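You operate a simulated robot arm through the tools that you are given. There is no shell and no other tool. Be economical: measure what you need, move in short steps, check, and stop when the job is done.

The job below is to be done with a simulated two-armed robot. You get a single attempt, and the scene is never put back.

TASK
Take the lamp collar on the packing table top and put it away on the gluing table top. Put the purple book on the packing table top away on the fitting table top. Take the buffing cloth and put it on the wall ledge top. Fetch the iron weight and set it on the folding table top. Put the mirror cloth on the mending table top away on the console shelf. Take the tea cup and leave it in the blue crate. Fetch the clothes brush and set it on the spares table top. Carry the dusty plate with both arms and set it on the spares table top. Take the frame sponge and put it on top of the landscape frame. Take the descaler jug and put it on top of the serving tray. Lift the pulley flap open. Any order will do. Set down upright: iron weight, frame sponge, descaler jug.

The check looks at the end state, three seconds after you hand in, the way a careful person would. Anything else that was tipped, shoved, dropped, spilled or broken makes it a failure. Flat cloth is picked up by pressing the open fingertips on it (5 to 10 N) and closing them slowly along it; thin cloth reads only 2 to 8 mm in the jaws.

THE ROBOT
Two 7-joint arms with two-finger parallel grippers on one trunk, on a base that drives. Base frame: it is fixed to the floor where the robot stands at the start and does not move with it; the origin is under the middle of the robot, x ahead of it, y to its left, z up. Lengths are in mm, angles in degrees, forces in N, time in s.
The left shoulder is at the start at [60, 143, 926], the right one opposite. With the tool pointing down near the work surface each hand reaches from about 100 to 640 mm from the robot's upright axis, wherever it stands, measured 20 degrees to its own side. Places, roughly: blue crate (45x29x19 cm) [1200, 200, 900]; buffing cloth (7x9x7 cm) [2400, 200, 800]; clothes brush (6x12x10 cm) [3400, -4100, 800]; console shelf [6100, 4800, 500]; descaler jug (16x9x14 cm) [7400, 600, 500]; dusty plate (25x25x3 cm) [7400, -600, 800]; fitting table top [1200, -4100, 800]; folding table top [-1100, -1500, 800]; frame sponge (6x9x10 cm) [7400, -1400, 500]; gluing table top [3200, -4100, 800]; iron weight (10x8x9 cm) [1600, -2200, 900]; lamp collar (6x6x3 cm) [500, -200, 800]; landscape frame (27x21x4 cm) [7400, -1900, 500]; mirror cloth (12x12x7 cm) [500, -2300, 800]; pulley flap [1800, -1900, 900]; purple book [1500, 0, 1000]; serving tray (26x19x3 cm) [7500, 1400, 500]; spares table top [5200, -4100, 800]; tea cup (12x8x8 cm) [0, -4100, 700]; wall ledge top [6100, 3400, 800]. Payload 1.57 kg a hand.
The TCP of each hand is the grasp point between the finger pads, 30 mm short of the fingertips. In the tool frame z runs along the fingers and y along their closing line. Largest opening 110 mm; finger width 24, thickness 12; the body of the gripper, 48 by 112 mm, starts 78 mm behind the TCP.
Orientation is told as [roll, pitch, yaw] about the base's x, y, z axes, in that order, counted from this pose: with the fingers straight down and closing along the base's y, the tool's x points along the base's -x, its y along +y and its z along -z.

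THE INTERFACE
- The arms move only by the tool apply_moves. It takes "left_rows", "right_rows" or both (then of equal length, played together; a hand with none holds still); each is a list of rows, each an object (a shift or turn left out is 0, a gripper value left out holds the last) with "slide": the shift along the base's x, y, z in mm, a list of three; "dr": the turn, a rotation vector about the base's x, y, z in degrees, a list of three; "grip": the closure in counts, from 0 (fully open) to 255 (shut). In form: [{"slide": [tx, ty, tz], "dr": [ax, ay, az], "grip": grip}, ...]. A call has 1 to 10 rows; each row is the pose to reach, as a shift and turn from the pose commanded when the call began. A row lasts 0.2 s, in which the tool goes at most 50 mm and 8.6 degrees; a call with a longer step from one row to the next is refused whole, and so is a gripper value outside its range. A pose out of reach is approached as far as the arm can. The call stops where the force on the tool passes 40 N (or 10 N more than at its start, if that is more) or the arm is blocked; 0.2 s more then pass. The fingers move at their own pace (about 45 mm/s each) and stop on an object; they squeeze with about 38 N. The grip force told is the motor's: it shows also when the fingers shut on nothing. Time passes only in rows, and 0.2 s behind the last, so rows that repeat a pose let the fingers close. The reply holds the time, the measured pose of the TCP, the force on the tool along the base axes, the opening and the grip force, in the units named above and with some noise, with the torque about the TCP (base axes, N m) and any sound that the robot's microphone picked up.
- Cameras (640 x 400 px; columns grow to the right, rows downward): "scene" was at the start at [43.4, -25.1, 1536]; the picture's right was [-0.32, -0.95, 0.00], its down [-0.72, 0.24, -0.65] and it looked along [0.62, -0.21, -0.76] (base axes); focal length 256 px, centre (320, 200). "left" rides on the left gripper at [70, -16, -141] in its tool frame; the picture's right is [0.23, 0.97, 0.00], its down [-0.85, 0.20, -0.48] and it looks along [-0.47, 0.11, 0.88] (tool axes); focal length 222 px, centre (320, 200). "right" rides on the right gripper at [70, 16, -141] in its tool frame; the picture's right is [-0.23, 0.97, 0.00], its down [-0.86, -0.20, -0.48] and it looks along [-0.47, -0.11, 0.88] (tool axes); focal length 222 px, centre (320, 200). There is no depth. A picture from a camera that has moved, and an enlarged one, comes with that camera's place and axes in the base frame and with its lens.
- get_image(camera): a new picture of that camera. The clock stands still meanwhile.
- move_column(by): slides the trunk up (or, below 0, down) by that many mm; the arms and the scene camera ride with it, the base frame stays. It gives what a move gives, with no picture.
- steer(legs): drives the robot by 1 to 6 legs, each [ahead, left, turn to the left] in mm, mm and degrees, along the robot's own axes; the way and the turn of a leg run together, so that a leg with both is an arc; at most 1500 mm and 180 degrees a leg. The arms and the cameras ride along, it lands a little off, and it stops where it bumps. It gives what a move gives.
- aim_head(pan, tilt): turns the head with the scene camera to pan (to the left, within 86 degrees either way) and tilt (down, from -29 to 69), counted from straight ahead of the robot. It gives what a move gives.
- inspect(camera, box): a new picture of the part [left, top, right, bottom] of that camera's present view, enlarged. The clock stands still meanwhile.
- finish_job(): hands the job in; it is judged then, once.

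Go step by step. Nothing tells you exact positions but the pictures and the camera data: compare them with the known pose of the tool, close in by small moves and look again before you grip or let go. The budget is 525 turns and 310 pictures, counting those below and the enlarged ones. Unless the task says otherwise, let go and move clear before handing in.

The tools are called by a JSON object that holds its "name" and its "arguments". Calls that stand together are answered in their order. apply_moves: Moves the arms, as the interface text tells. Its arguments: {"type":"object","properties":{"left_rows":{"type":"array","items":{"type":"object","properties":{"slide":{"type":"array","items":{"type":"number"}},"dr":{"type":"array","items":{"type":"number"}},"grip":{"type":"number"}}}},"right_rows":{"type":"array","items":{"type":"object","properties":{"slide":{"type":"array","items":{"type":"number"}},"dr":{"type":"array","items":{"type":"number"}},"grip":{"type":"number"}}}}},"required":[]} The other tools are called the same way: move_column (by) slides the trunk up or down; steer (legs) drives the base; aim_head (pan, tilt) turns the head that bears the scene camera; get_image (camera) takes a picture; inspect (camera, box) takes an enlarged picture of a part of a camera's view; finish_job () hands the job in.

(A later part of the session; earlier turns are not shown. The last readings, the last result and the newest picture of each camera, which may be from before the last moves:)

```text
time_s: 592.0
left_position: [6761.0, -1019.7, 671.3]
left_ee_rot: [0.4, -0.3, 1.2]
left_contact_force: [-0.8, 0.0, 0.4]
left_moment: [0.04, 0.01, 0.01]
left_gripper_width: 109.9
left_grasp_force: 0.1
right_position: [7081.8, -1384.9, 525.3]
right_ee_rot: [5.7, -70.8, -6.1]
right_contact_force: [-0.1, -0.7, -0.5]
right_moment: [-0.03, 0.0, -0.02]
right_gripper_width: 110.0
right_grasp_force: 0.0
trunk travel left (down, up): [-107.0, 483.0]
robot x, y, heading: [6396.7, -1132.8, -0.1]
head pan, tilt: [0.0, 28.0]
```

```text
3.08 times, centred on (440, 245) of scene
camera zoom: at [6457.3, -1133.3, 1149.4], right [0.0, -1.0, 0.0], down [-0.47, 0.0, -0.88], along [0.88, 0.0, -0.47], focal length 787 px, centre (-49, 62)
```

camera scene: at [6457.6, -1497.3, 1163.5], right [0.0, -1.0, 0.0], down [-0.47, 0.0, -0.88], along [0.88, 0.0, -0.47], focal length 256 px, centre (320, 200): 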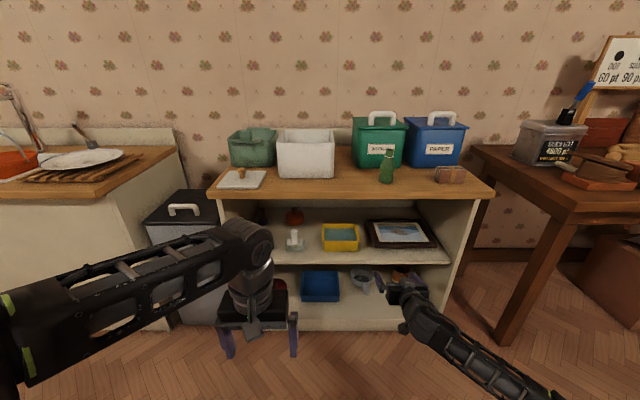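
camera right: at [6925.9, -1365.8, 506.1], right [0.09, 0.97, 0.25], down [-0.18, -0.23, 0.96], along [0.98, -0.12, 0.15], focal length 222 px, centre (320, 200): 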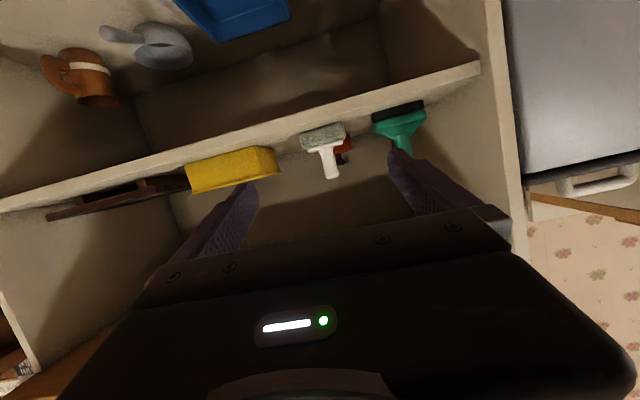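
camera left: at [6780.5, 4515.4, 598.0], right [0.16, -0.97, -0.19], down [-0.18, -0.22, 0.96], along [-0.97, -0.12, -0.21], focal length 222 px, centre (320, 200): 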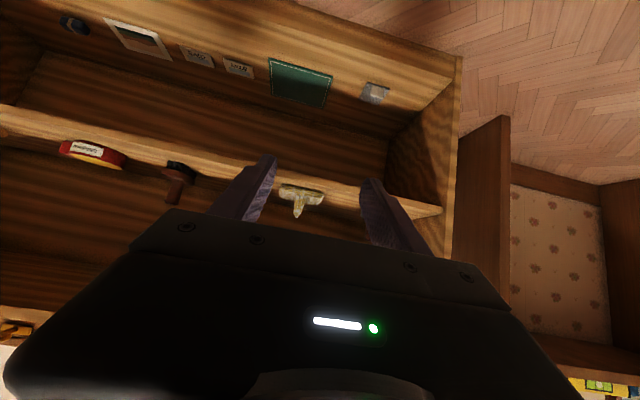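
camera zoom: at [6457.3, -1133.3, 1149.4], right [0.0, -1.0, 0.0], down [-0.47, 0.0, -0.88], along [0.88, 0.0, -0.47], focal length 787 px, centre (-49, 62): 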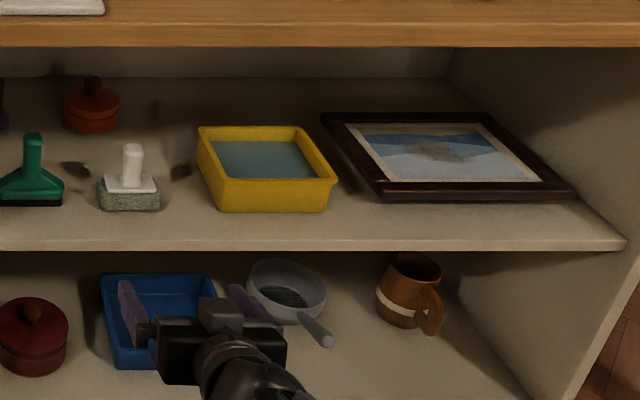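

{"name": "apply_moves", "arguments": {"right_rows": [{"slide": [0, 1, -6], "grip": 95}, {"slide": [0, 2, -12], "grip": 95}, {"slide": [0, 2, -12], "grip": 95}, {"slide": [0, 2, -12], "grip": 95}]}}

{"name": "steer", "arguments": {"legs": [[215, 0, 0]]}}

{"name": "get_image", "arguments": {"camera": "right"}}

```text
time_s: 593.0
left_position: [6761.3, -1020.5, 670.1]
left_ee_rot: [0.2, -0.3, 1.2]
left_contact_force: [-1.1, 0.9, -0.3]
left_moment: [0.01, 0.0, 0.0]
left_gripper_width: 110.0
left_grasp_force: 0.0
right_position: [7081.6, -1384.8, 519.8]
right_ee_rot: [5.8, -70.7, -5.9]
right_contact_force: [0.0, 0.6, 0.2]
right_moment: [0.0, -0.01, -0.04]
right_gripper_width: 68.9
right_grasp_force: 0.1
right hand out of reach, approached as far as the arm can: row 2, 3, 4
trunk travel left (down, up): [-107.0, 483.0]
robot x, y, heading: [6401.5, -1135.5, 0.2]
head pan, tilt: [0.0, 28.0]
```

```text
time_s: 594.7
left_position: [6976.2, -1020.7, 670.8]
left_ee_rot: [0.4, -0.2, 1.1]
left_contact_force: [-0.2, 0.5, -0.2]
left_moment: [0.0, -0.04, -0.03]
left_gripper_width: 109.7
left_grasp_force: 0.1
right_position: [7296.0, -1384.4, 519.6]
right_ee_rot: [5.8, -70.7, -6.0]
right_contact_force: [-1.2, 0.3, 1.0]
right_moment: [-0.04, -0.03, -0.03]
right_gripper_width: 69.0
right_grasp_force: 0.1
trunk travel left (down, up): [-107.0, 483.0]
robot x, y, heading: [6610.8, -1137.6, -0.3]
head pan, tilt: [0.0, 28.0]
```

```text
121 pictures are left
camera right: at [7140.6, -1365.0, 500.5], right [0.08, 0.97, 0.25], down [-0.17, -0.23, 0.96], along [0.98, -0.12, 0.15], focal length 222 px, centre (320, 200)
```

right: 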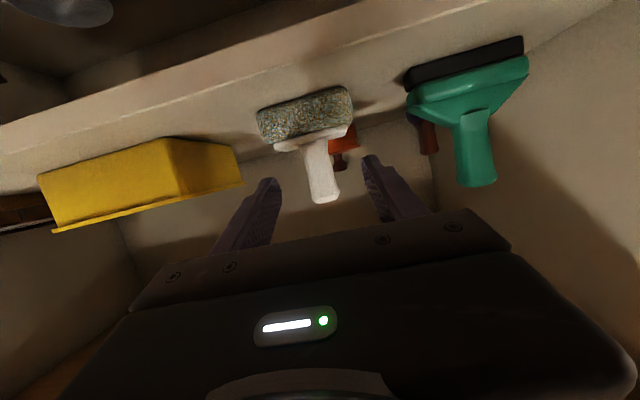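

{"name": "move_column", "arguments": {"by": -7}}

{"name": "steer", "arguments": {"legs": [[42, 0, 0]]}}

{"name": "get_image", "arguments": {"camera": "right"}}

```text
time_s: 595.2
left_position: [6976.3, -1021.1, 664.9]
left_ee_rot: [0.2, -0.1, 1.1]
left_contact_force: [0.7, -0.6, -0.4]
left_moment: [0.02, 0.04, 0.0]
left_gripper_width: 109.8
left_grasp_force: 0.0
right_position: [7295.9, -1384.1, 511.9]
right_ee_rot: [5.8, -70.7, -6.0]
right_contact_force: [0.2, -0.4, 0.6]
right_moment: [-0.02, -0.02, 0.01]
right_gripper_width: 69.1
right_grasp_force: 0.0
trunk travel left (down, up): [-100.0, 490.0]
robot x, y, heading: [6613.9, -1133.4, -0.0]
head pan, tilt: [0.0, 28.0]
```

```text
time_s: 596.1
left_position: [7016.9, -1021.1, 663.8]
left_ee_rot: [0.2, -0.2, 1.2]
left_contact_force: [0.0, 1.4, -0.8]
left_moment: [0.03, -0.02, 0.0]
left_gripper_width: 110.2
left_grasp_force: 0.1
right_position: [7336.9, -1384.3, 512.4]
right_ee_rot: [5.8, -70.8, -6.1]
right_contact_force: [-0.3, 0.1, -0.7]
right_moment: [-0.02, 0.03, 0.0]
right_gripper_width: 68.9
right_grasp_force: 0.1
trunk travel left (down, up): [-100.0, 490.0]
robot x, y, heading: [6653.6, -1132.7, -0.0]
head pan, tilt: [0.0, 28.0]
```

```text
120 pictures are left
camera right: at [7182.4, -1365.0, 493.5], right [0.08, 0.97, 0.25], down [-0.17, -0.23, 0.96], along [0.98, -0.12, 0.15], focal length 222 px, centre (320, 200)
```

right: 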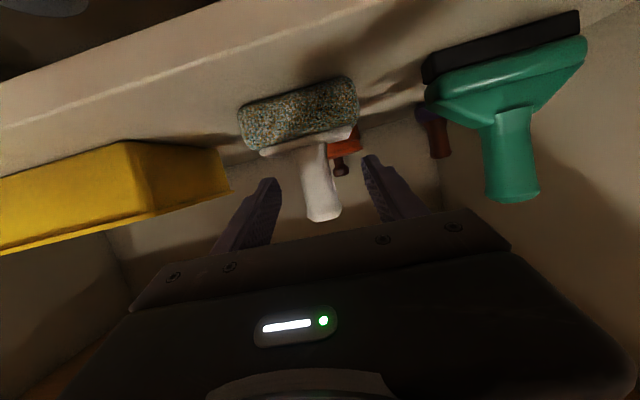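

{"name": "steer", "arguments": {"legs": [[15, 0, 0]]}}

{"name": "apply_moves", "arguments": {"right_rows": [{"grip": 130}, {"grip": 160}, {"grip": 190}, {"grip": 215}, {"grip": 230}, {"grip": 230}]}}

{"name": "get_image", "arguments": {"camera": "right"}}

```text
time_s: 596.9
left_position: [7033.7, -1021.4, 664.8]
left_ee_rot: [0.3, -0.2, 1.1]
left_contact_force: [-0.5, -0.2, -0.4]
left_moment: [0.0, 0.02, 0.01]
left_gripper_width: 110.0
left_grasp_force: 0.0
right_position: [7352.8, -1384.3, 512.2]
right_ee_rot: [5.8, -70.7, -6.0]
right_contact_force: [0.6, -0.1, -0.4]
right_moment: [0.02, 0.0, -0.01]
right_gripper_width: 68.7
right_grasp_force: 0.0
trunk travel left (down, up): [-100.0, 490.0]
robot x, y, heading: [6665.8, -1133.9, 0.1]
head pan, tilt: [0.0, 28.0]
```

```text
time_s: 598.3
left_position: [7032.5, -1021.9, 663.7]
left_ee_rot: [0.1, -0.2, 1.1]
left_contact_force: [-0.3, -0.3, 0.3]
left_moment: [0.0, 0.0, 0.01]
left_gripper_width: 109.8
left_grasp_force: 0.0
right_position: [7353.1, -1384.5, 512.2]
right_ee_rot: [5.6, -70.8, -5.9]
right_contact_force: [0.9, -1.6, 2.8]
right_moment: [-0.3, -0.02, 0.03]
right_gripper_width: 25.4
right_grasp_force: 37.0
trunk travel left (down, up): [-100.0, 490.0]
robot x, y, heading: [6666.9, -1134.2, -0.3]
head pan, tilt: [0.0, 28.0]
```

```text
119 pictures are left
camera right: at [7197.4, -1365.3, 493.9], right [0.08, 0.97, 0.25], down [-0.17, -0.23, 0.96], along [0.98, -0.12, 0.15], focal length 222 px, centre (320, 200)
```

right: 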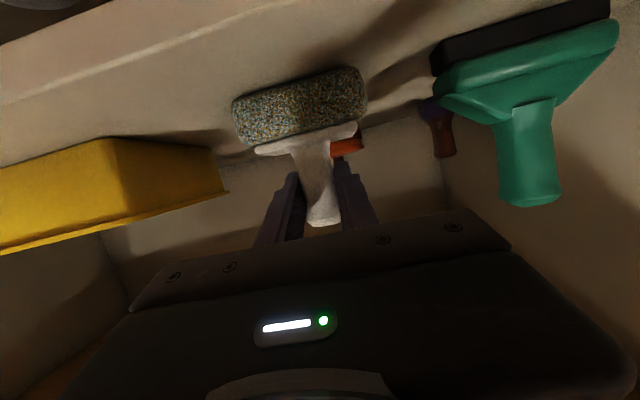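

Handle gripped. I lift 70 mm, back out, and go across to the frame.

{"name": "move_column", "arguments": {"by": 70}}

{"name": "steer", "arguments": {"legs": [[-280, 0, 0], [0, -494, 0]]}}

{"name": "get_image", "arguments": {"camera": "right"}}

{"name": "get_image", "arguments": {"camera": "scene"}}

```text
time_s: 599.4
left_position: [7033.1, -1020.8, 733.5]
left_ee_rot: [0.3, -0.2, 1.2]
left_contact_force: [0.8, 0.3, -0.1]
left_moment: [0.0, -0.01, 0.0]
left_gripper_width: 110.0
left_grasp_force: 0.0
right_position: [7352.6, -1383.4, 581.8]
right_ee_rot: [5.8, -70.8, -6.0]
right_contact_force: [0.1, -0.2, -1.1]
right_moment: [-0.04, 0.01, 0.02]
right_gripper_width: 25.5
right_grasp_force: 36.3
trunk travel left (down, up): [-170.0, 420.0]
robot x, y, heading: [6669.9, -1136.6, 0.2]
head pan, tilt: [0.0, 28.0]
```

```text
time_s: 603.8
left_position: [6754.9, -1518.5, 733.9]
left_ee_rot: [0.2, -0.3, 0.9]
left_contact_force: [0.4, -0.9, 0.3]
left_moment: [0.01, -0.03, -0.01]
left_gripper_width: 110.2
left_grasp_force: 0.1
right_position: [7073.1, -1882.2, 581.9]
right_ee_rot: [5.8, -70.7, -6.3]
right_contact_force: [-0.5, 0.1, 0.1]
right_moment: [-0.03, 0.01, 0.02]
right_gripper_width: 25.2
right_grasp_force: 36.7
trunk travel left (down, up): [-170.0, 420.0]
robot x, y, heading: [6390.1, -1629.2, -0.2]
head pan, tilt: [0.0, 28.0]
```

```text
118 pictures are left
camera right: at [6918.4, -1862.6, 563.4], right [0.09, 0.97, 0.25], down [-0.17, -0.23, 0.96], along [0.98, -0.13, 0.15], focal length 222 px, centre (320, 200)
```

right: 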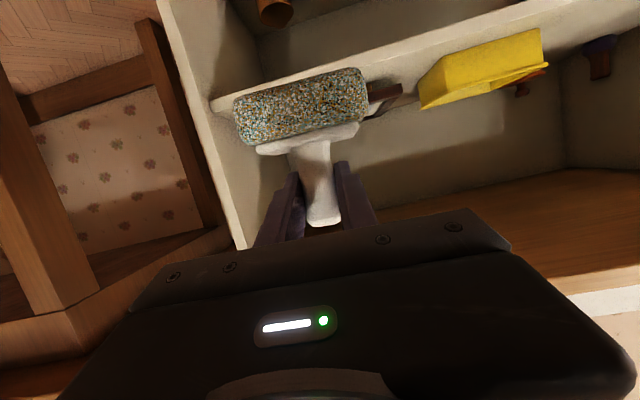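

```text
117 pictures are left
camera scene: at [6450.7, -1628.9, 1212.5], right [0.0, -1.0, 0.0], down [-0.47, 0.0, -0.88], along [0.88, 0.0, -0.47], focal length 256 px, centre (320, 200)
```

scene: 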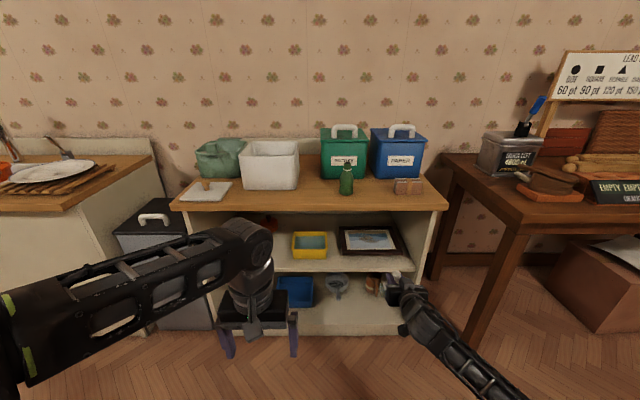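

{"name": "steer", "arguments": {"legs": [[375, 0, 0]]}}

{"name": "get_image", "arguments": {"camera": "right"}}

{"name": "get_image", "arguments": {"camera": "scene"}}

```text
time_s: 606.2
left_position: [7127.2, -1516.8, 733.1]
left_ee_rot: [0.3, -0.2, 1.1]
left_contact_force: [-1.3, 0.3, -0.3]
left_moment: [0.0, 0.01, -0.03]
left_gripper_width: 110.0
left_grasp_force: 0.0
right_position: [7447.8, -1880.4, 582.1]
right_ee_rot: [5.7, -70.7, -6.0]
right_contact_force: [-0.6, 0.0, -0.5]
right_moment: [-0.01, 0.01, 0.02]
right_gripper_width: 25.1
right_grasp_force: 36.6
trunk travel left (down, up): [-170.0, 420.0]
robot x, y, heading: [6763.4, -1627.7, 0.1]
head pan, tilt: [0.0, 28.0]
```

```text
116 pictures are left
camera right: at [7291.5, -1860.8, 563.4], right [0.08, 0.97, 0.25], down [-0.17, -0.23, 0.96], along [0.98, -0.12, 0.15], focal length 222 px, centre (320, 200)
```

right: 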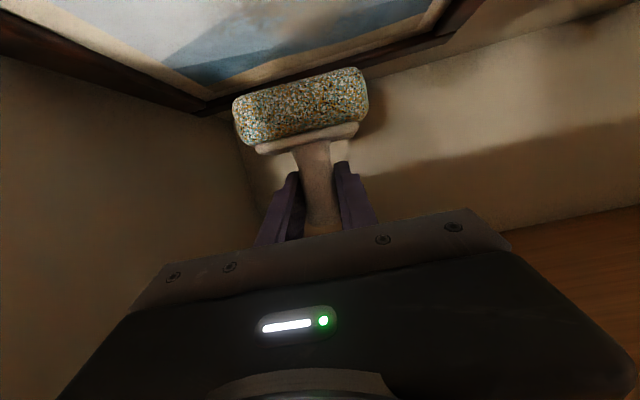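

```text
115 pictures are left
camera scene: at [6822.7, -1629.4, 1212.5], right [0.0, -1.0, 0.0], down [-0.47, 0.0, -0.88], along [0.88, 0.0, -0.47], focal length 256 px, centre (320, 200)
```

scene: 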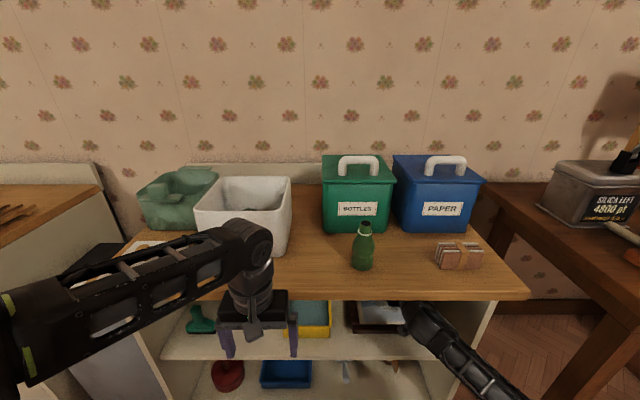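

{"name": "move_column", "arguments": {"by": -35}}

{"name": "move_column", "arguments": {"by": -8}}

{"name": "get_image", "arguments": {"camera": "right"}}

```text
time_s: 607.0
left_position: [7127.2, -1516.3, 699.2]
left_ee_rot: [0.3, -0.1, 1.0]
left_contact_force: [0.5, -0.3, -0.4]
left_moment: [0.04, 0.0, 0.0]
left_gripper_width: 109.9
left_grasp_force: 0.1
right_position: [7447.5, -1879.1, 548.0]
right_ee_rot: [5.7, -70.9, -5.9]
right_contact_force: [0.9, 0.3, 1.2]
right_moment: [-0.08, -0.1, 0.04]
right_gripper_width: 25.4
right_grasp_force: 36.9
trunk travel left (down, up): [-135.0, 455.0]
robot x, y, heading: [6759.8, -1627.2, -0.3]
head pan, tilt: [0.0, 28.0]
```

```text
time_s: 607.5
left_position: [7126.5, -1515.5, 693.1]
left_ee_rot: [0.2, -0.4, 1.2]
left_contact_force: [0.0, 0.5, 0.3]
left_moment: [-0.01, -0.02, -0.04]
left_gripper_width: 109.8
left_grasp_force: 0.1
right_position: [7447.5, -1878.4, 545.5]
right_ee_rot: [5.3, -71.5, -5.3]
right_contact_force: [1.9, 1.3, 30.3]
right_moment: [-1.14, 0.3, -0.02]
right_gripper_width: 25.4
right_grasp_force: 36.9
trunk travel left (down, up): [-127.0, 463.0]
robot x, y, heading: [6763.1, -1629.0, -0.0]
head pan, tilt: [0.0, 28.0]
```

```text
114 pictures are left
camera right: at [7291.4, -1859.8, 525.2], right [0.08, 0.97, 0.24], down [-0.18, -0.23, 0.96], along [0.98, -0.12, 0.16], focal length 222 px, centre (320, 200)
```

right: 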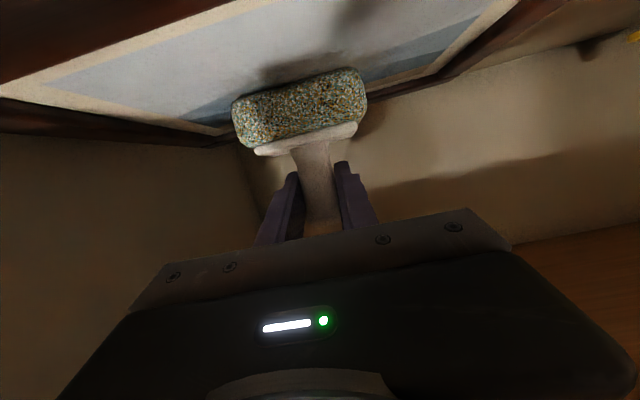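

The sponge rests on the picture. I relieve the pressure, open, and back out.

{"name": "apply_moves", "arguments": {"right_rows": [{"slide": [0, 0, 3]}, {"slide": [0, 0, 3], "grip": 200}, {"slide": [0, 0, 3], "grip": 160}, {"slide": [0, 0, 3], "grip": 120}, {"slide": [0, 0, 3], "grip": 100}, {"slide": [0, 0, 3], "grip": 100}]}}

{"name": "get_image", "arguments": {"camera": "right"}}

```text
time_s: 609.0
left_position: [7126.8, -1515.9, 690.4]
left_ee_rot: [0.2, -0.2, 1.2]
left_contact_force: [-0.5, 0.0, 0.9]
left_moment: [-0.02, 0.02, -0.01]
left_gripper_width: 110.0
left_grasp_force: 0.0
right_position: [7446.7, -1879.3, 542.7]
right_ee_rot: [5.9, -70.8, -6.0]
right_contact_force: [-0.8, 0.5, -0.7]
right_moment: [-0.02, 0.0, 0.02]
right_gripper_width: 66.8
right_grasp_force: 0.0
trunk travel left (down, up): [-127.0, 463.0]
robot x, y, heading: [6764.4, -1629.3, -0.1]
head pan, tilt: [0.0, 28.0]
```

```text
113 pictures are left
camera right: at [7291.7, -1860.7, 523.3], right [0.08, 0.97, 0.25], down [-0.17, -0.23, 0.96], along [0.98, -0.12, 0.15], focal length 222 px, centre (320, 200)
```

right: 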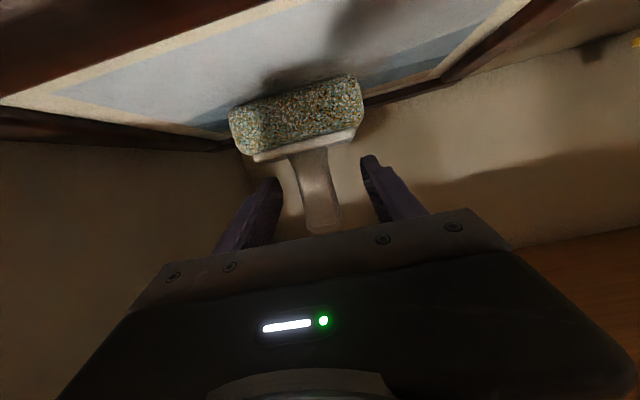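

{"name": "steer", "arguments": {"legs": [[-380, 0, 0]]}}

{"name": "inspect", "arguments": {"camera": "scene", "box": [270, 180, 470, 310]}}

```text
time_s: 611.4
left_position: [6749.4, -1518.5, 691.2]
left_ee_rot: [0.4, -0.3, 0.7]
left_contact_force: [-0.3, -0.9, 0.3]
left_moment: [-0.01, 0.01, 0.0]
left_gripper_width: 109.9
left_grasp_force: 0.1
right_position: [7067.8, -1882.0, 543.3]
right_ee_rot: [5.8, -70.7, -6.3]
right_contact_force: [-0.2, -0.3, -0.5]
right_moment: [0.0, 0.01, -0.01]
right_gripper_width: 66.9
right_grasp_force: 0.0
trunk travel left (down, up): [-127.0, 463.0]
robot x, y, heading: [6381.7, -1627.8, -0.2]
head pan, tilt: [0.0, 28.0]
```

```text
3.08 times, centred on (370, 245) of scene
camera zoom: at [6443.3, -1628.9, 1169.5], right [-0.01, -1.0, 0.0], down [-0.47, 0.0, -0.88], along [0.88, 0.0, -0.47], focal length 787 px, centre (166, 62)
```

zoom: 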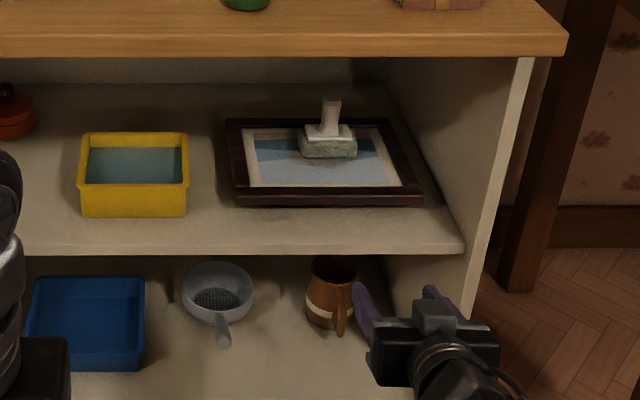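

The sponge stands on the frame. Next the dusty plate with both arms. I raise the trunk, straighten the right hand, and drive to y≈-600.

{"name": "move_column", "arguments": {"by": 398}}

{"name": "apply_moves", "arguments": {"right_rows": [{"slide": [-20, 5, 15], "dr": [0, 8, 0], "grip": 0}, {"slide": [-45, 10, 30], "dr": [0, 16, 0]}, {"slide": [-70, 15, 45], "dr": [0, 24, 0]}, {"slide": [-95, 20, 60], "dr": [0, 32, 0]}, {"slide": [-125, 25, 70], "dr": [0, 40, 0]}, {"slide": [-155, 30, 80], "dr": [0, 48, 0]}, {"slide": [-185, 35, 90], "dr": [0, 56, 0]}, {"slide": [-215, 40, 100], "dr": [0, 64, 0]}, {"slide": [-245, 45, 110], "dr": [0, 70.7, 0]}, {"slide": [-265, 50, 120], "dr": [0, 70.7, 0]}]}}

{"name": "steer", "arguments": {"legs": [[100, 0, 0], [0, 1030, 0]]}}

{"name": "aim_head", "arguments": {"pan": 0, "tilt": 40}}

{"name": "get_image", "arguments": {"camera": "scene"}}

```text
time_s: 615.2
left_position: [6748.5, -1517.8, 1089.2]
left_ee_rot: [0.3, -0.2, 0.9]
left_contact_force: [-0.4, 0.1, 0.2]
left_moment: [-0.04, 0.03, -0.03]
left_gripper_width: 109.7
left_grasp_force: 0.0
right_position: [7067.7, -1882.8, 939.7]
right_ee_rot: [5.8, -70.7, -6.2]
right_contact_force: [0.3, 0.1, 0.5]
right_moment: [-0.01, 0.0, 0.0]
right_gripper_width: 66.8
right_grasp_force: 0.0
trunk travel left (down, up): [-525.0, 65.0]
robot x, y, heading: [6381.5, -1631.9, -0.3]
head pan, tilt: [0.0, 28.0]
```

```text
time_s: 617.4
left_position: [6747.1, -1516.9, 1089.4]
left_ee_rot: [0.2, -0.3, 0.8]
left_contact_force: [0.0, 0.2, 0.3]
left_moment: [-0.01, -0.01, 0.0]
left_gripper_width: 110.2
left_grasp_force: 0.1
right_position: [6799.7, -1831.4, 1061.1]
right_ee_rot: [-0.3, -0.1, -2.0]
right_contact_force: [-0.1, 0.5, 0.3]
right_moment: [-0.01, -0.01, 0.0]
right_gripper_width: 110.2
right_grasp_force: 0.0
trunk travel left (down, up): [-525.0, 65.0]
robot x, y, heading: [6380.8, -1629.8, -0.2]
head pan, tilt: [0.0, 28.0]
```

```text
time_s: 623.4
left_position: [6852.2, -489.5, 1088.9]
left_ee_rot: [0.2, -0.2, 0.7]
left_contact_force: [-0.4, 0.6, -0.9]
left_moment: [-0.02, -0.01, 0.05]
left_gripper_width: 110.1
left_grasp_force: 0.0
right_position: [6905.7, -805.3, 1061.2]
right_ee_rot: [-0.2, -0.2, -2.1]
right_contact_force: [-0.1, 0.0, 0.0]
right_moment: [0.0, -0.01, -0.03]
right_gripper_width: 109.9
right_grasp_force: 0.1
trunk travel left (down, up): [-525.0, 65.0]
robot x, y, heading: [6484.8, -598.8, -0.3]
head pan, tilt: [0.0, 28.0]
```

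```text
time_s: 624.2
left_position: [6852.4, -489.6, 1088.7]
left_ee_rot: [0.3, -0.2, 0.8]
left_contact_force: [-0.4, -0.8, -0.2]
left_moment: [0.0, -0.01, 0.01]
left_gripper_width: 109.8
left_grasp_force: 0.0
right_position: [6906.0, -805.4, 1060.4]
right_ee_rot: [-0.2, -0.1, -2.0]
right_contact_force: [0.2, 0.3, -0.7]
right_moment: [-0.03, 0.02, 0.0]
right_gripper_width: 110.0
right_grasp_force: 0.0
trunk travel left (down, up): [-525.0, 65.0]
robot x, y, heading: [6488.6, -604.1, -0.2]
head pan, tilt: [0.0, 40.0]
```

```text
111 pictures are left
camera scene: at [6541.2, -602.0, 1549.0], right [0.0, -1.0, 0.0], down [-0.64, 0.0, -0.77], along [0.77, 0.0, -0.64], focal length 256 px, centre (320, 200)
```

scene: 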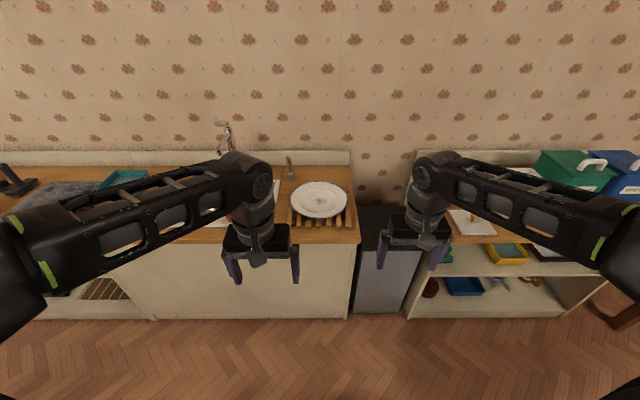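

{"name": "inspect", "arguments": {"camera": "scene", "box": [270, 150, 370, 250]}}

```text
4.00 times, centred on (320, 200) of scene
camera zoom: at [6541.2, -602.0, 1549.0], right [0.0, -1.0, 0.0], down [-0.64, 0.0, -0.77], along [0.77, 0.0, -0.64], focal length 1023 px, centre (320, 200)
```

zoom: 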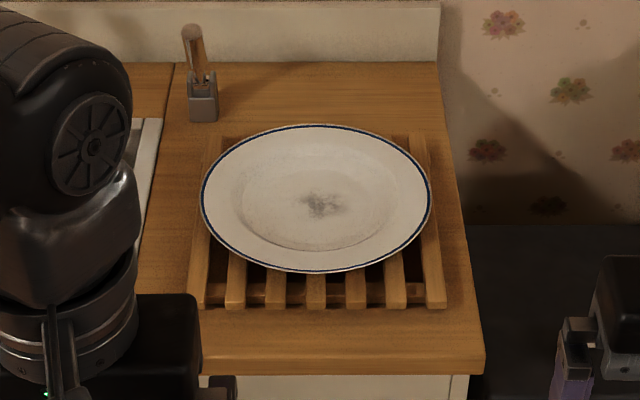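

The plate centre is about (7385, -599), r≈122, on a slatted rack. I'll grip its rim from front-left and front-right with fingers one above, one below the rim. First I roll both hands (closing axis vertical) here in free space.

{"name": "apply_moves", "arguments": {"left_rows": [{"slide": [0, 10, 0], "dr": [-8, 0, 0]}, {"slide": [0, 20, 0], "dr": [-16, 0, 0]}, {"slide": [0, 30, 0], "dr": [-24, 0, 0]}, {"slide": [0, 40, 0], "dr": [-32, 0, 0]}, {"slide": [0, 50, 0], "dr": [-40, 0, 0]}, {"slide": [0, 60, 0], "dr": [-48, 0, 0]}, {"slide": [0, 70, 0], "dr": [-56, 0, 0]}, {"slide": [0, 80, 0], "dr": [-65, 0, 0]}], "right_rows": [{"slide": [0, -10, 0], "dr": [8, 0, 0]}, {"slide": [0, -20, 0], "dr": [16, 0, 0]}, {"slide": [0, -30, 0], "dr": [24, 0, 0]}, {"slide": [0, -40, 0], "dr": [32, 0, 0]}, {"slide": [0, -50, 0], "dr": [40, 0, 0]}, {"slide": [0, -60, 0], "dr": [48, 0, 0]}, {"slide": [0, -70, 0], "dr": [56, 0, 0]}, {"slide": [0, -80, 0], "dr": [65, 0, 0]}]}}

```text
refused: row 8 steps farther than a row can; nothing moved
```

{"name": "apply_moves", "arguments": {"left_rows": [{"slide": [0, 10, 0], "dr": [-8, 0, 0]}, {"slide": [0, 20, 0], "dr": [-16, 0, 0]}, {"slide": [0, 30, 0], "dr": [-24, 0, 0]}, {"slide": [0, 40, 0], "dr": [-32, 0, 0]}, {"slide": [0, 50, 0], "dr": [-40, 0, 0]}, {"slide": [0, 60, 0], "dr": [-48, 0, 0]}, {"slide": [0, 70, 0], "dr": [-56, 0, 0]}, {"slide": [0, 80, 0], "dr": [-64, 0, 0]}], "right_rows": [{"slide": [0, -10, 0], "dr": [8, 0, 0]}, {"slide": [0, -20, 0], "dr": [16, 0, 0]}, {"slide": [0, -30, 0], "dr": [24, 0, 0]}, {"slide": [0, -40, 0], "dr": [32, 0, 0]}, {"slide": [0, -50, 0], "dr": [40, 0, 0]}, {"slide": [0, -60, 0], "dr": [48, 0, 0]}, {"slide": [0, -70, 0], "dr": [56, 0, 0]}, {"slide": [0, -80, 0], "dr": [64, 0, 0]}]}}

```text
time_s: 626.0
left_position: [6851.5, -414.8, 1096.2]
left_ee_rot: [-58.5, -0.7, 1.1]
left_contact_force: [0.3, -1.1, 0.2]
left_moment: [-0.03, -0.03, 0.01]
left_gripper_width: 110.1
left_grasp_force: 0.2
left hand out of reach, approached as far as the arm can: row 8
right_position: [6905.6, -870.8, 1061.4]
right_ee_rot: [52.0, 1.5, -1.4]
right_contact_force: [0.5, -1.1, 0.1]
right_moment: [-0.02, -0.01, -0.02]
right_gripper_width: 110.1
right_grasp_force: 0.0
right hand out of reach, approached as far as the arm can: row 7, 8
trunk travel left (down, up): [-525.0, 65.0]
robot x, y, heading: [6485.6, -605.1, -0.2]
head pan, tilt: [0.0, 40.0]
```

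{"name": "apply_moves", "arguments": {"left_rows": [{"slide": [10, 5, 0], "dr": [0, 0, 8]}, {"slide": [20, 10, 0], "dr": [0, 0, 16]}, {"slide": [30, 15, 0], "dr": [0, 0, 24]}, {"slide": [40, 20, 0], "dr": [0, 0, 32]}, {"slide": [50, 20, 0], "dr": [0, 0, 40]}, {"slide": [60, 20, 0], "dr": [0, 0, 45]}, {"slide": [60, 20, 0], "dr": [0, 0, 45]}], "right_rows": [{"slide": [10, -5, 0], "dr": [0, 0, -8]}, {"slide": [20, -10, 0], "dr": [0, 0, -16]}, {"slide": [30, -15, 0], "dr": [0, 0, -24]}, {"slide": [40, -20, 0], "dr": [0, 0, -32]}, {"slide": [50, -20, 0], "dr": [0, 0, -40]}, {"slide": [60, -20, 0], "dr": [0, 0, -45]}, {"slide": [60, -20, 0], "dr": [0, 0, -45]}]}}

{"name": "get_image", "arguments": {"camera": "scene"}}

```text
time_s: 627.6
left_position: [6912.8, -394.6, 1095.8]
left_ee_rot: [-58.4, -0.6, 46.2]
left_contact_force: [1.0, 0.8, 0.5]
left_moment: [0.01, 0.02, -0.03]
left_gripper_width: 110.0
left_grasp_force: 0.1
right_position: [6966.1, -890.3, 1060.2]
right_ee_rot: [51.8, 1.5, -46.5]
right_contact_force: [1.0, 0.8, 1.1]
right_moment: [-0.02, -0.01, -0.01]
right_gripper_width: 110.1
right_grasp_force: 0.0
trunk travel left (down, up): [-525.0, 65.0]
robot x, y, heading: [6487.8, -602.6, -0.4]
head pan, tilt: [0.0, 40.0]
```

```text
109 pictures are left
camera scene: at [6541.1, -601.9, 1548.9], right [0.0, -1.0, 0.0], down [-0.64, 0.0, -0.77], along [0.77, 0.0, -0.64], focal length 256 px, centre (320, 200)
```

scene: 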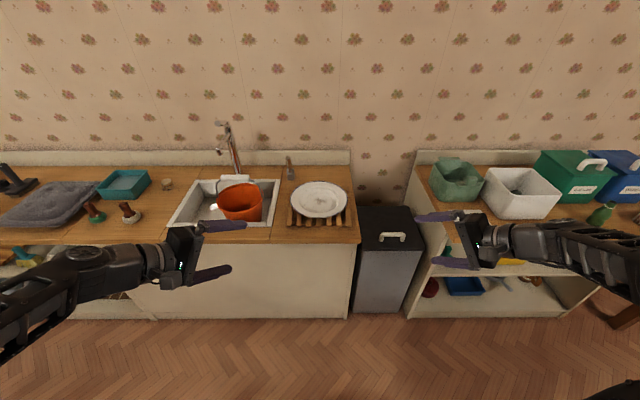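

The orientation works. I adjust tilt a bit and bring both hands to symmetric pre-positions, then drive forward.

{"name": "apply_moves", "arguments": {"left_rows": [{"slide": [0, -20, -25], "dr": [-1.4, -1.4, 0]}, {"slide": [-2, -40, -50], "dr": [-2.8, -2.8, 0]}, {"slide": [-4, -60, -75], "dr": [-4, -4, 0]}, {"slide": [-6, -76, -96], "dr": [-4, -4, 0]}, {"slide": [-6, -76, -96], "dr": [-4, -4, 0]}, {"slide": [-6, -76, -96], "dr": [-4, -4, 0]}], "right_rows": [{"slide": [-10, 30, -10], "dr": [2, -2, 0]}, {"slide": [-20, 60, -20], "dr": [4, -4, 0]}, {"slide": [-30, 90, -30], "dr": [6, -6, 0]}, {"slide": [-40, 120, -40], "dr": [8, -8, 0]}, {"slide": [-50, 150, -50], "dr": [8, -8, 0]}, {"slide": [-59, 163, -60], "dr": [8, -8, 0]}]}}

{"name": "steer", "arguments": {"legs": [[345, 0, 0]]}}

{"name": "get_image", "arguments": {"camera": "scene"}}

{"name": "get_image", "arguments": {"camera": "left"}}

{"name": "get_image", "arguments": {"camera": "right"}}

```text
time_s: 629.0
left_position: [6937.7, -457.1, 1003.8]
left_ee_rot: [-64.2, -0.4, 46.0]
left_contact_force: [-0.5, -0.2, -0.1]
left_moment: [0.03, 0.0, -0.01]
left_gripper_width: 109.9
left_grasp_force: 0.2
left hand out of reach, approached as far as the arm can: row 3, 4, 5, 6
right_position: [6931.2, -741.7, 1008.3]
right_ee_rot: [63.1, 1.8, -46.0]
right_contact_force: [-0.5, 0.2, 0.1]
right_moment: [-0.02, 0.02, 0.04]
right_gripper_width: 110.2
right_grasp_force: 0.0
right hand out of reach, approached as far as the arm can: row 5, 6
trunk travel left (down, up): [-525.0, 65.0]
robot x, y, heading: [6488.9, -598.3, -0.2]
head pan, tilt: [0.0, 40.0]
```

```text
time_s: 631.2
left_position: [7283.8, -460.5, 1004.2]
left_ee_rot: [-64.0, -0.4, 46.0]
left_contact_force: [0.9, 0.2, 0.0]
left_moment: [-0.01, -0.01, 0.01]
left_gripper_width: 110.2
left_grasp_force: 0.0
right_position: [7276.6, -745.1, 1007.4]
right_ee_rot: [63.0, 1.8, -46.1]
right_contact_force: [0.3, 0.7, -0.7]
right_moment: [-0.04, 0.01, -0.01]
right_gripper_width: 110.1
right_grasp_force: 0.1
trunk travel left (down, up): [-525.0, 65.0]
robot x, y, heading: [6830.8, -608.0, -0.7]
head pan, tilt: [0.0, 40.0]
```

```text
108 pictures are left
camera scene: at [6886.1, -604.1, 1548.9], right [-0.01, -1.0, 0.0], down [-0.64, 0.0, -0.77], along [0.77, -0.01, -0.64], focal length 256 px, centre (320, 200)
```

scene: 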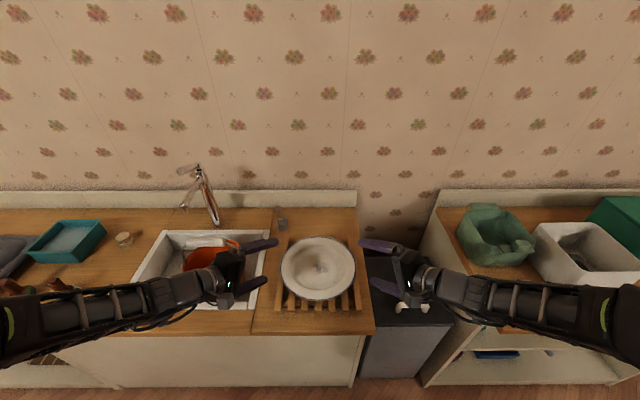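

```text
107 pictures are left
camera left: at [7149.2, -428.1, 1080.7], right [-0.46, 0.14, -0.88], down [0.22, 0.97, 0.04], along [0.86, -0.18, -0.48], focal length 222 px, centre (320, 200)
```

left: 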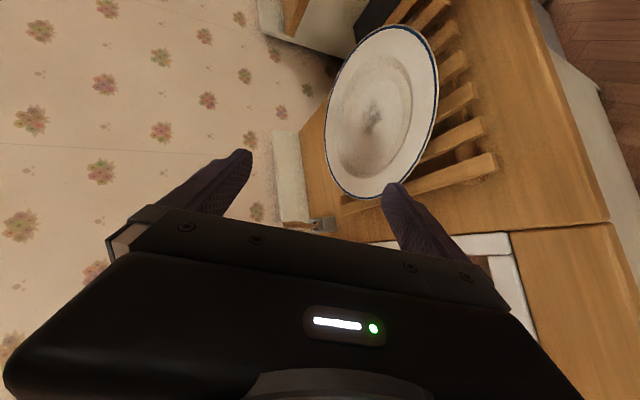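

```text
106 pictures are left
camera right: at [7144.7, -777.5, 1088.1], right [0.49, 0.12, 0.86], down [0.22, -0.98, 0.01], along [0.84, 0.18, -0.51], focal length 222 px, centre (320, 200)
```

right: 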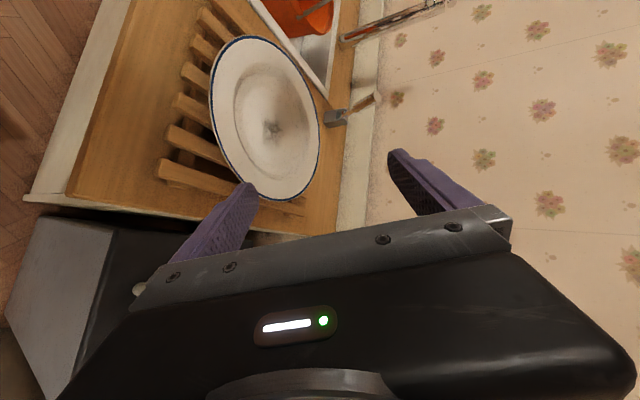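

Both hands are posed. The rim points are at (7304, -522) and (7304, -688), z≈853. I back the base 40 mm, narrow the grippers to ~24 mm, and go to the pre-positions.

{"name": "steer", "arguments": {"legs": [[-45, 0, 0.5]]}}

{"name": "apply_moves", "arguments": {"left_rows": [{"slide": [2, -3, -35], "grip": 200}, {"slide": [6, -7, -70], "grip": 200}, {"slide": [10, -12, -95], "grip": 200}, {"slide": [12, -13, -110], "grip": 200}, {"slide": [12, -13, -110], "grip": 200}, {"slide": [12, -13, -110], "grip": 200}], "right_rows": [{"slide": [3, 2, -35], "grip": 200}, {"slide": [8, 4, -70], "grip": 200}, {"slide": [14, 7, -95], "grip": 200}, {"slide": [20, 8, -113], "grip": 200}, {"slide": [20, 8, -113], "grip": 200}, {"slide": [20, 8, -113], "grip": 200}]}}

{"name": "get_image", "arguments": {"camera": "left"}}

{"name": "get_image", "arguments": {"camera": "right"}}

{"name": "inspect", "arguments": {"camera": "scene", "box": [210, 220, 430, 340]}}

```text
time_s: 632.1
left_position: [7234.7, -456.3, 1004.9]
left_ee_rot: [-64.2, -0.5, 46.4]
left_contact_force: [-0.6, 0.5, 0.3]
left_moment: [0.03, -0.02, -0.01]
left_gripper_width: 110.1
left_grasp_force: 0.0
right_position: [7230.2, -740.2, 1008.5]
right_ee_rot: [63.0, 1.8, -45.6]
right_contact_force: [0.1, 0.7, 0.5]
right_moment: [0.01, -0.04, -0.03]
right_gripper_width: 110.1
right_grasp_force: 0.1
trunk travel left (down, up): [-525.0, 65.0]
robot x, y, heading: [6785.4, -605.7, 0.1]
head pan, tilt: [0.0, 40.0]
```

```text
time_s: 633.5
left_position: [7247.6, -470.6, 895.0]
left_ee_rot: [-64.1, -0.4, 46.5]
left_contact_force: [0.6, -1.1, -0.9]
left_moment: [-0.01, -0.04, -0.01]
left_gripper_width: 23.8
left_grasp_force: 0.1
right_position: [7252.3, -732.3, 894.1]
right_ee_rot: [63.1, 1.8, -45.7]
right_contact_force: [0.1, 0.0, 0.6]
right_moment: [-0.02, 0.0, 0.0]
right_gripper_width: 23.8
right_grasp_force: 0.1
trunk travel left (down, up): [-525.0, 65.0]
robot x, y, heading: [6785.9, -606.6, -0.1]
head pan, tilt: [0.0, 40.0]
```

```text
105 pictures are left
camera left: at [7114.2, -438.6, 971.0], right [-0.46, 0.13, -0.88], down [0.21, 0.98, 0.04], along [0.86, -0.17, -0.48], focal length 222 px, centre (320, 200)
```

left: 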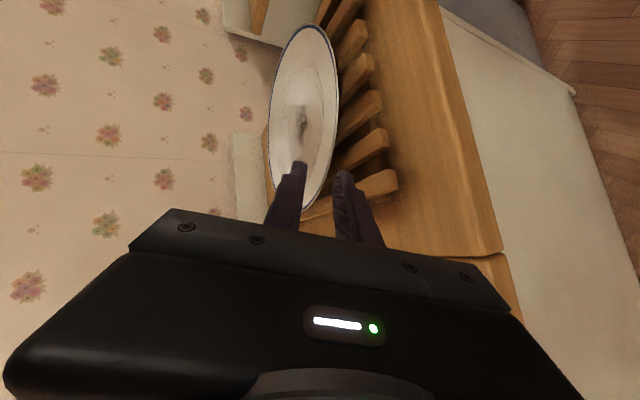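

```text
104 pictures are left
camera right: at [7120.8, -766.6, 974.6], right [0.49, 0.13, 0.86], down [0.23, -0.97, 0.01], along [0.84, 0.19, -0.51], focal length 222 px, centre (320, 200)
```

right: 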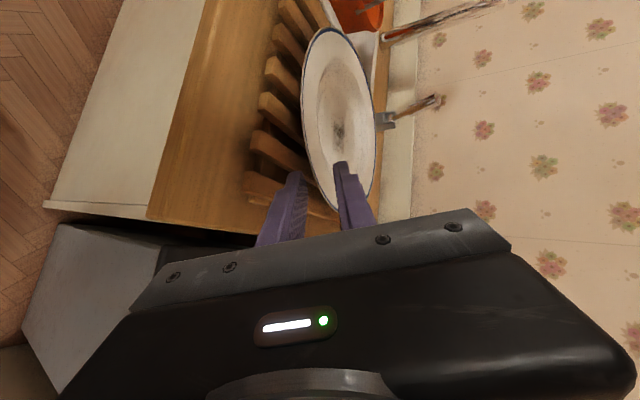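

```text
2.91 times, centred on (320, 280) of scene
camera zoom: at [6839.9, -603.6, 1548.9], right [0.0, -1.0, 0.0], down [-0.64, 0.0, -0.77], along [0.77, 0.0, -0.64], focal length 744 px, centre (320, -33)
```

zoom: 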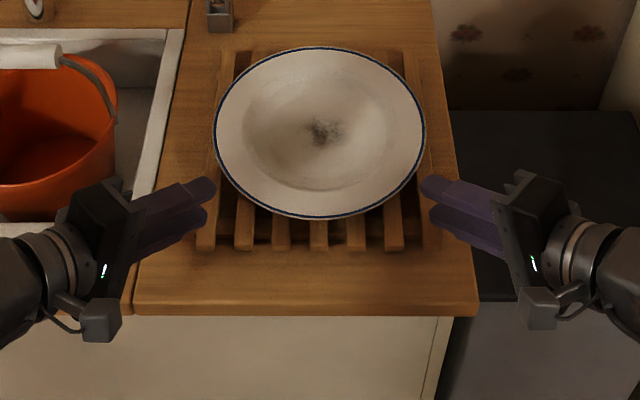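

The geometry matches the predicted rim points. I advance both hands along their finger directions so the rim enters between the fingers.

{"name": "apply_moves", "arguments": {"left_rows": [{"slide": [12, -11, -10]}, {"slide": [24, -22, -20]}, {"slide": [34, -31, -28]}, {"slide": [42, -37, -34]}, {"slide": [42, -37, -34]}], "right_rows": [{"slide": [11, 9, -9]}, {"slide": [22, 18, -18]}, {"slide": [32, 26, -27]}, {"slide": [38, 31, -33]}, {"slide": [38, 31, -33]}]}}

{"name": "get_image", "arguments": {"camera": "left"}}

{"name": "get_image", "arguments": {"camera": "right"}}

```text
time_s: 634.7
left_position: [7290.6, -506.7, 860.0]
left_ee_rot: [-64.1, -0.5, 46.5]
left_contact_force: [0.2, 0.0, 0.5]
left_moment: [0.0, -0.01, -0.01]
left_gripper_width: 23.4
left_grasp_force: 0.0
right_position: [7288.7, -702.1, 860.8]
right_ee_rot: [63.1, 1.8, -45.5]
right_contact_force: [-0.6, 0.3, -0.7]
right_moment: [0.0, 0.01, 0.02]
right_gripper_width: 23.7
right_grasp_force: 0.0
trunk travel left (down, up): [-525.0, 65.0]
robot x, y, heading: [6784.4, -602.3, -0.1]
head pan, tilt: [0.0, 40.0]
```

```text
102 pictures are left
camera left: at [7155.9, -475.3, 937.5], right [-0.46, 0.13, -0.88], down [0.21, 0.98, 0.04], along [0.86, -0.17, -0.48], focal length 222 px, centre (320, 200)
```

left: 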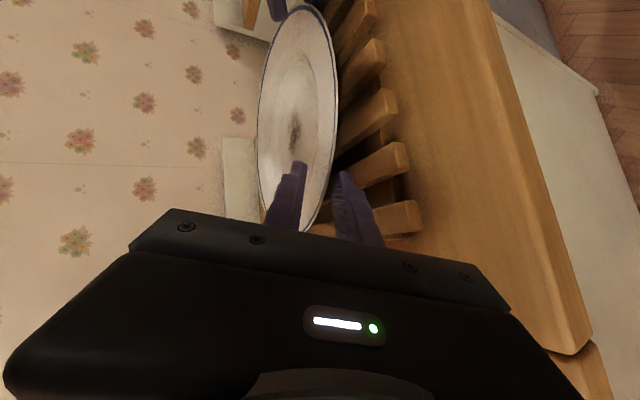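

```text
101 pictures are left
camera right: at [7158.0, -735.3, 941.7], right [0.49, 0.13, 0.86], down [0.23, -0.97, 0.01], along [0.84, 0.19, -0.51], focal length 222 px, centre (320, 200)
```

right: 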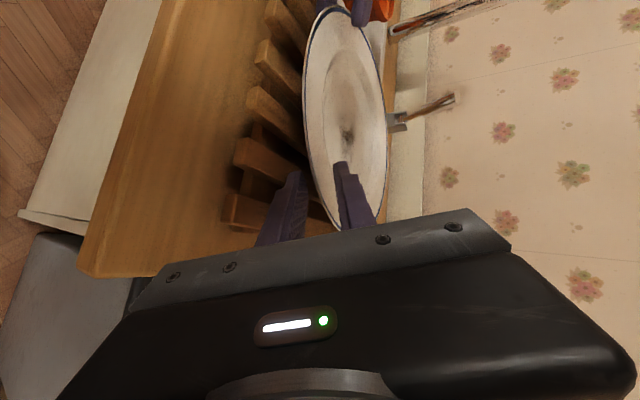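

{"name": "inspect", "arguments": {"camera": "left", "box": [250, 120, 400, 240]}}

{"name": "inspect", "arguments": {"camera": "right", "box": [240, 120, 390, 240]}}

```text
3.33 times, centred on (325, 180) of left
camera zoom: at [7155.9, -475.3, 937.5], right [-0.46, 0.13, -0.88], down [0.21, 0.98, 0.04], along [0.86, -0.17, -0.48], focal length 740 px, centre (303, 267)
```

zoom: 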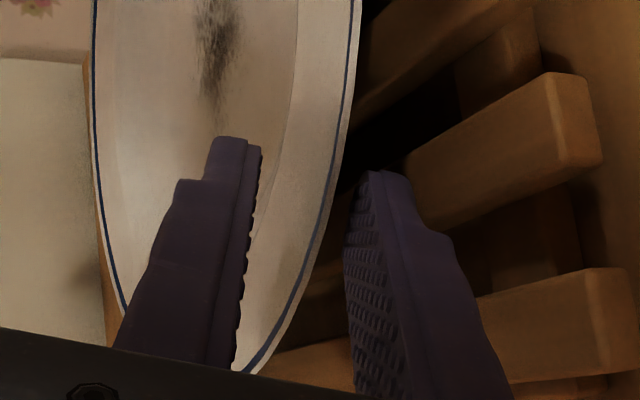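

```text
3.33 times, centred on (315, 180) of right
camera zoom: at [7158.0, -735.3, 941.7], right [0.49, 0.13, 0.86], down [0.23, -0.97, 0.01], along [0.84, 0.19, -0.51], focal length 740 px, centre (337, 267)
```

zoom: 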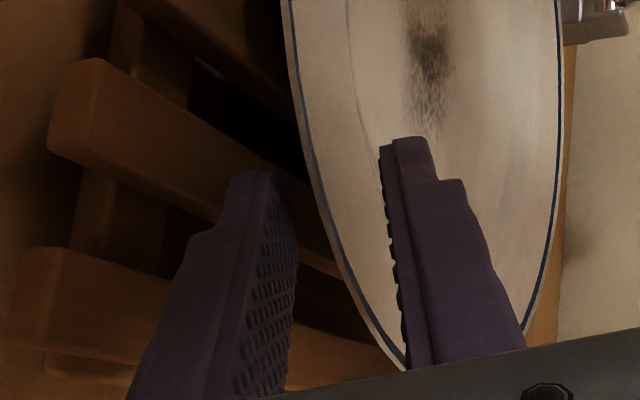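

Both rims are between the fingers. I insert 4 mm more and close both grippers together.

{"name": "apply_moves", "arguments": {"left_rows": [{"slide": [3, -3, -4]}, {"slide": [3, -3, -4], "grip": 212}, {"slide": [3, -3, -4], "grip": 222}, {"slide": [3, -3, -4], "grip": 232}, {"slide": [3, -3, -4], "grip": 242}, {"slide": [3, -3, -4], "grip": 255}, {"slide": [3, -3, -4], "grip": 255}, {"slide": [3, -3, -4], "grip": 255}], "right_rows": [{"slide": [3, 3, -4]}, {"slide": [3, 3, -4], "grip": 212}, {"slide": [3, 3, -4], "grip": 222}, {"slide": [3, 3, -4], "grip": 232}, {"slide": [3, 3, -4], "grip": 242}, {"slide": [3, 3, -4], "grip": 255}, {"slide": [3, 3, -4], "grip": 255}, {"slide": [3, 3, -4], "grip": 255}]}}

{"name": "get_image", "arguments": {"camera": "left"}}

{"name": "get_image", "arguments": {"camera": "scene"}}

```text
time_s: 636.5
left_position: [7293.5, -509.2, 857.6]
left_ee_rot: [-64.2, -0.4, 46.5]
left_contact_force: [0.4, -0.2, 3.5]
left_moment: [-0.76, -0.19, -0.01]
left_gripper_width: 8.2
left_grasp_force: 27.0
right_position: [7292.7, -697.8, 858.0]
right_ee_rot: [63.3, 1.8, -45.5]
right_contact_force: [3.8, 1.5, 6.1]
right_moment: [0.12, -0.69, 0.18]
right_gripper_width: 8.7
right_grasp_force: 27.5
trunk travel left (down, up): [-525.0, 65.0]
robot x, y, heading: [6788.3, -601.0, 0.1]
head pan, tilt: [0.0, 40.0]
```

```text
98 pictures are left
camera left: at [7159.2, -478.2, 933.9], right [-0.46, 0.13, -0.88], down [0.21, 0.98, 0.04], along [0.86, -0.17, -0.48], focal length 222 px, centre (320, 200)
```

left: 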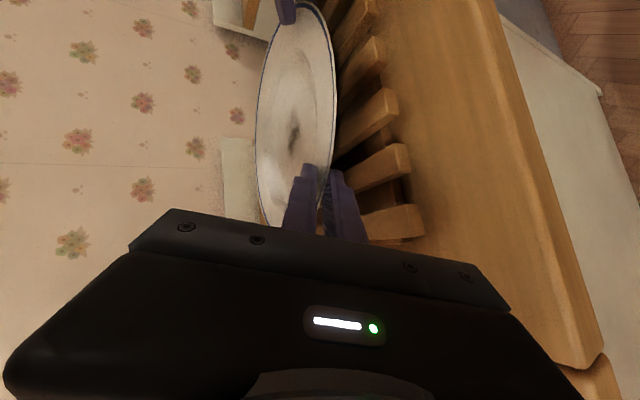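

```text
97 pictures are left
camera scene: at [6839.6, -603.2, 1549.0], right [0.0, -1.0, 0.0], down [-0.64, 0.0, -0.77], along [0.77, 0.0, -0.64], focal length 256 px, centre (320, 200)
```

scene: 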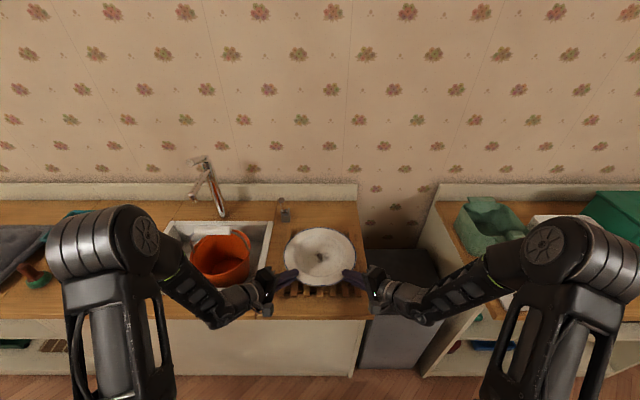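

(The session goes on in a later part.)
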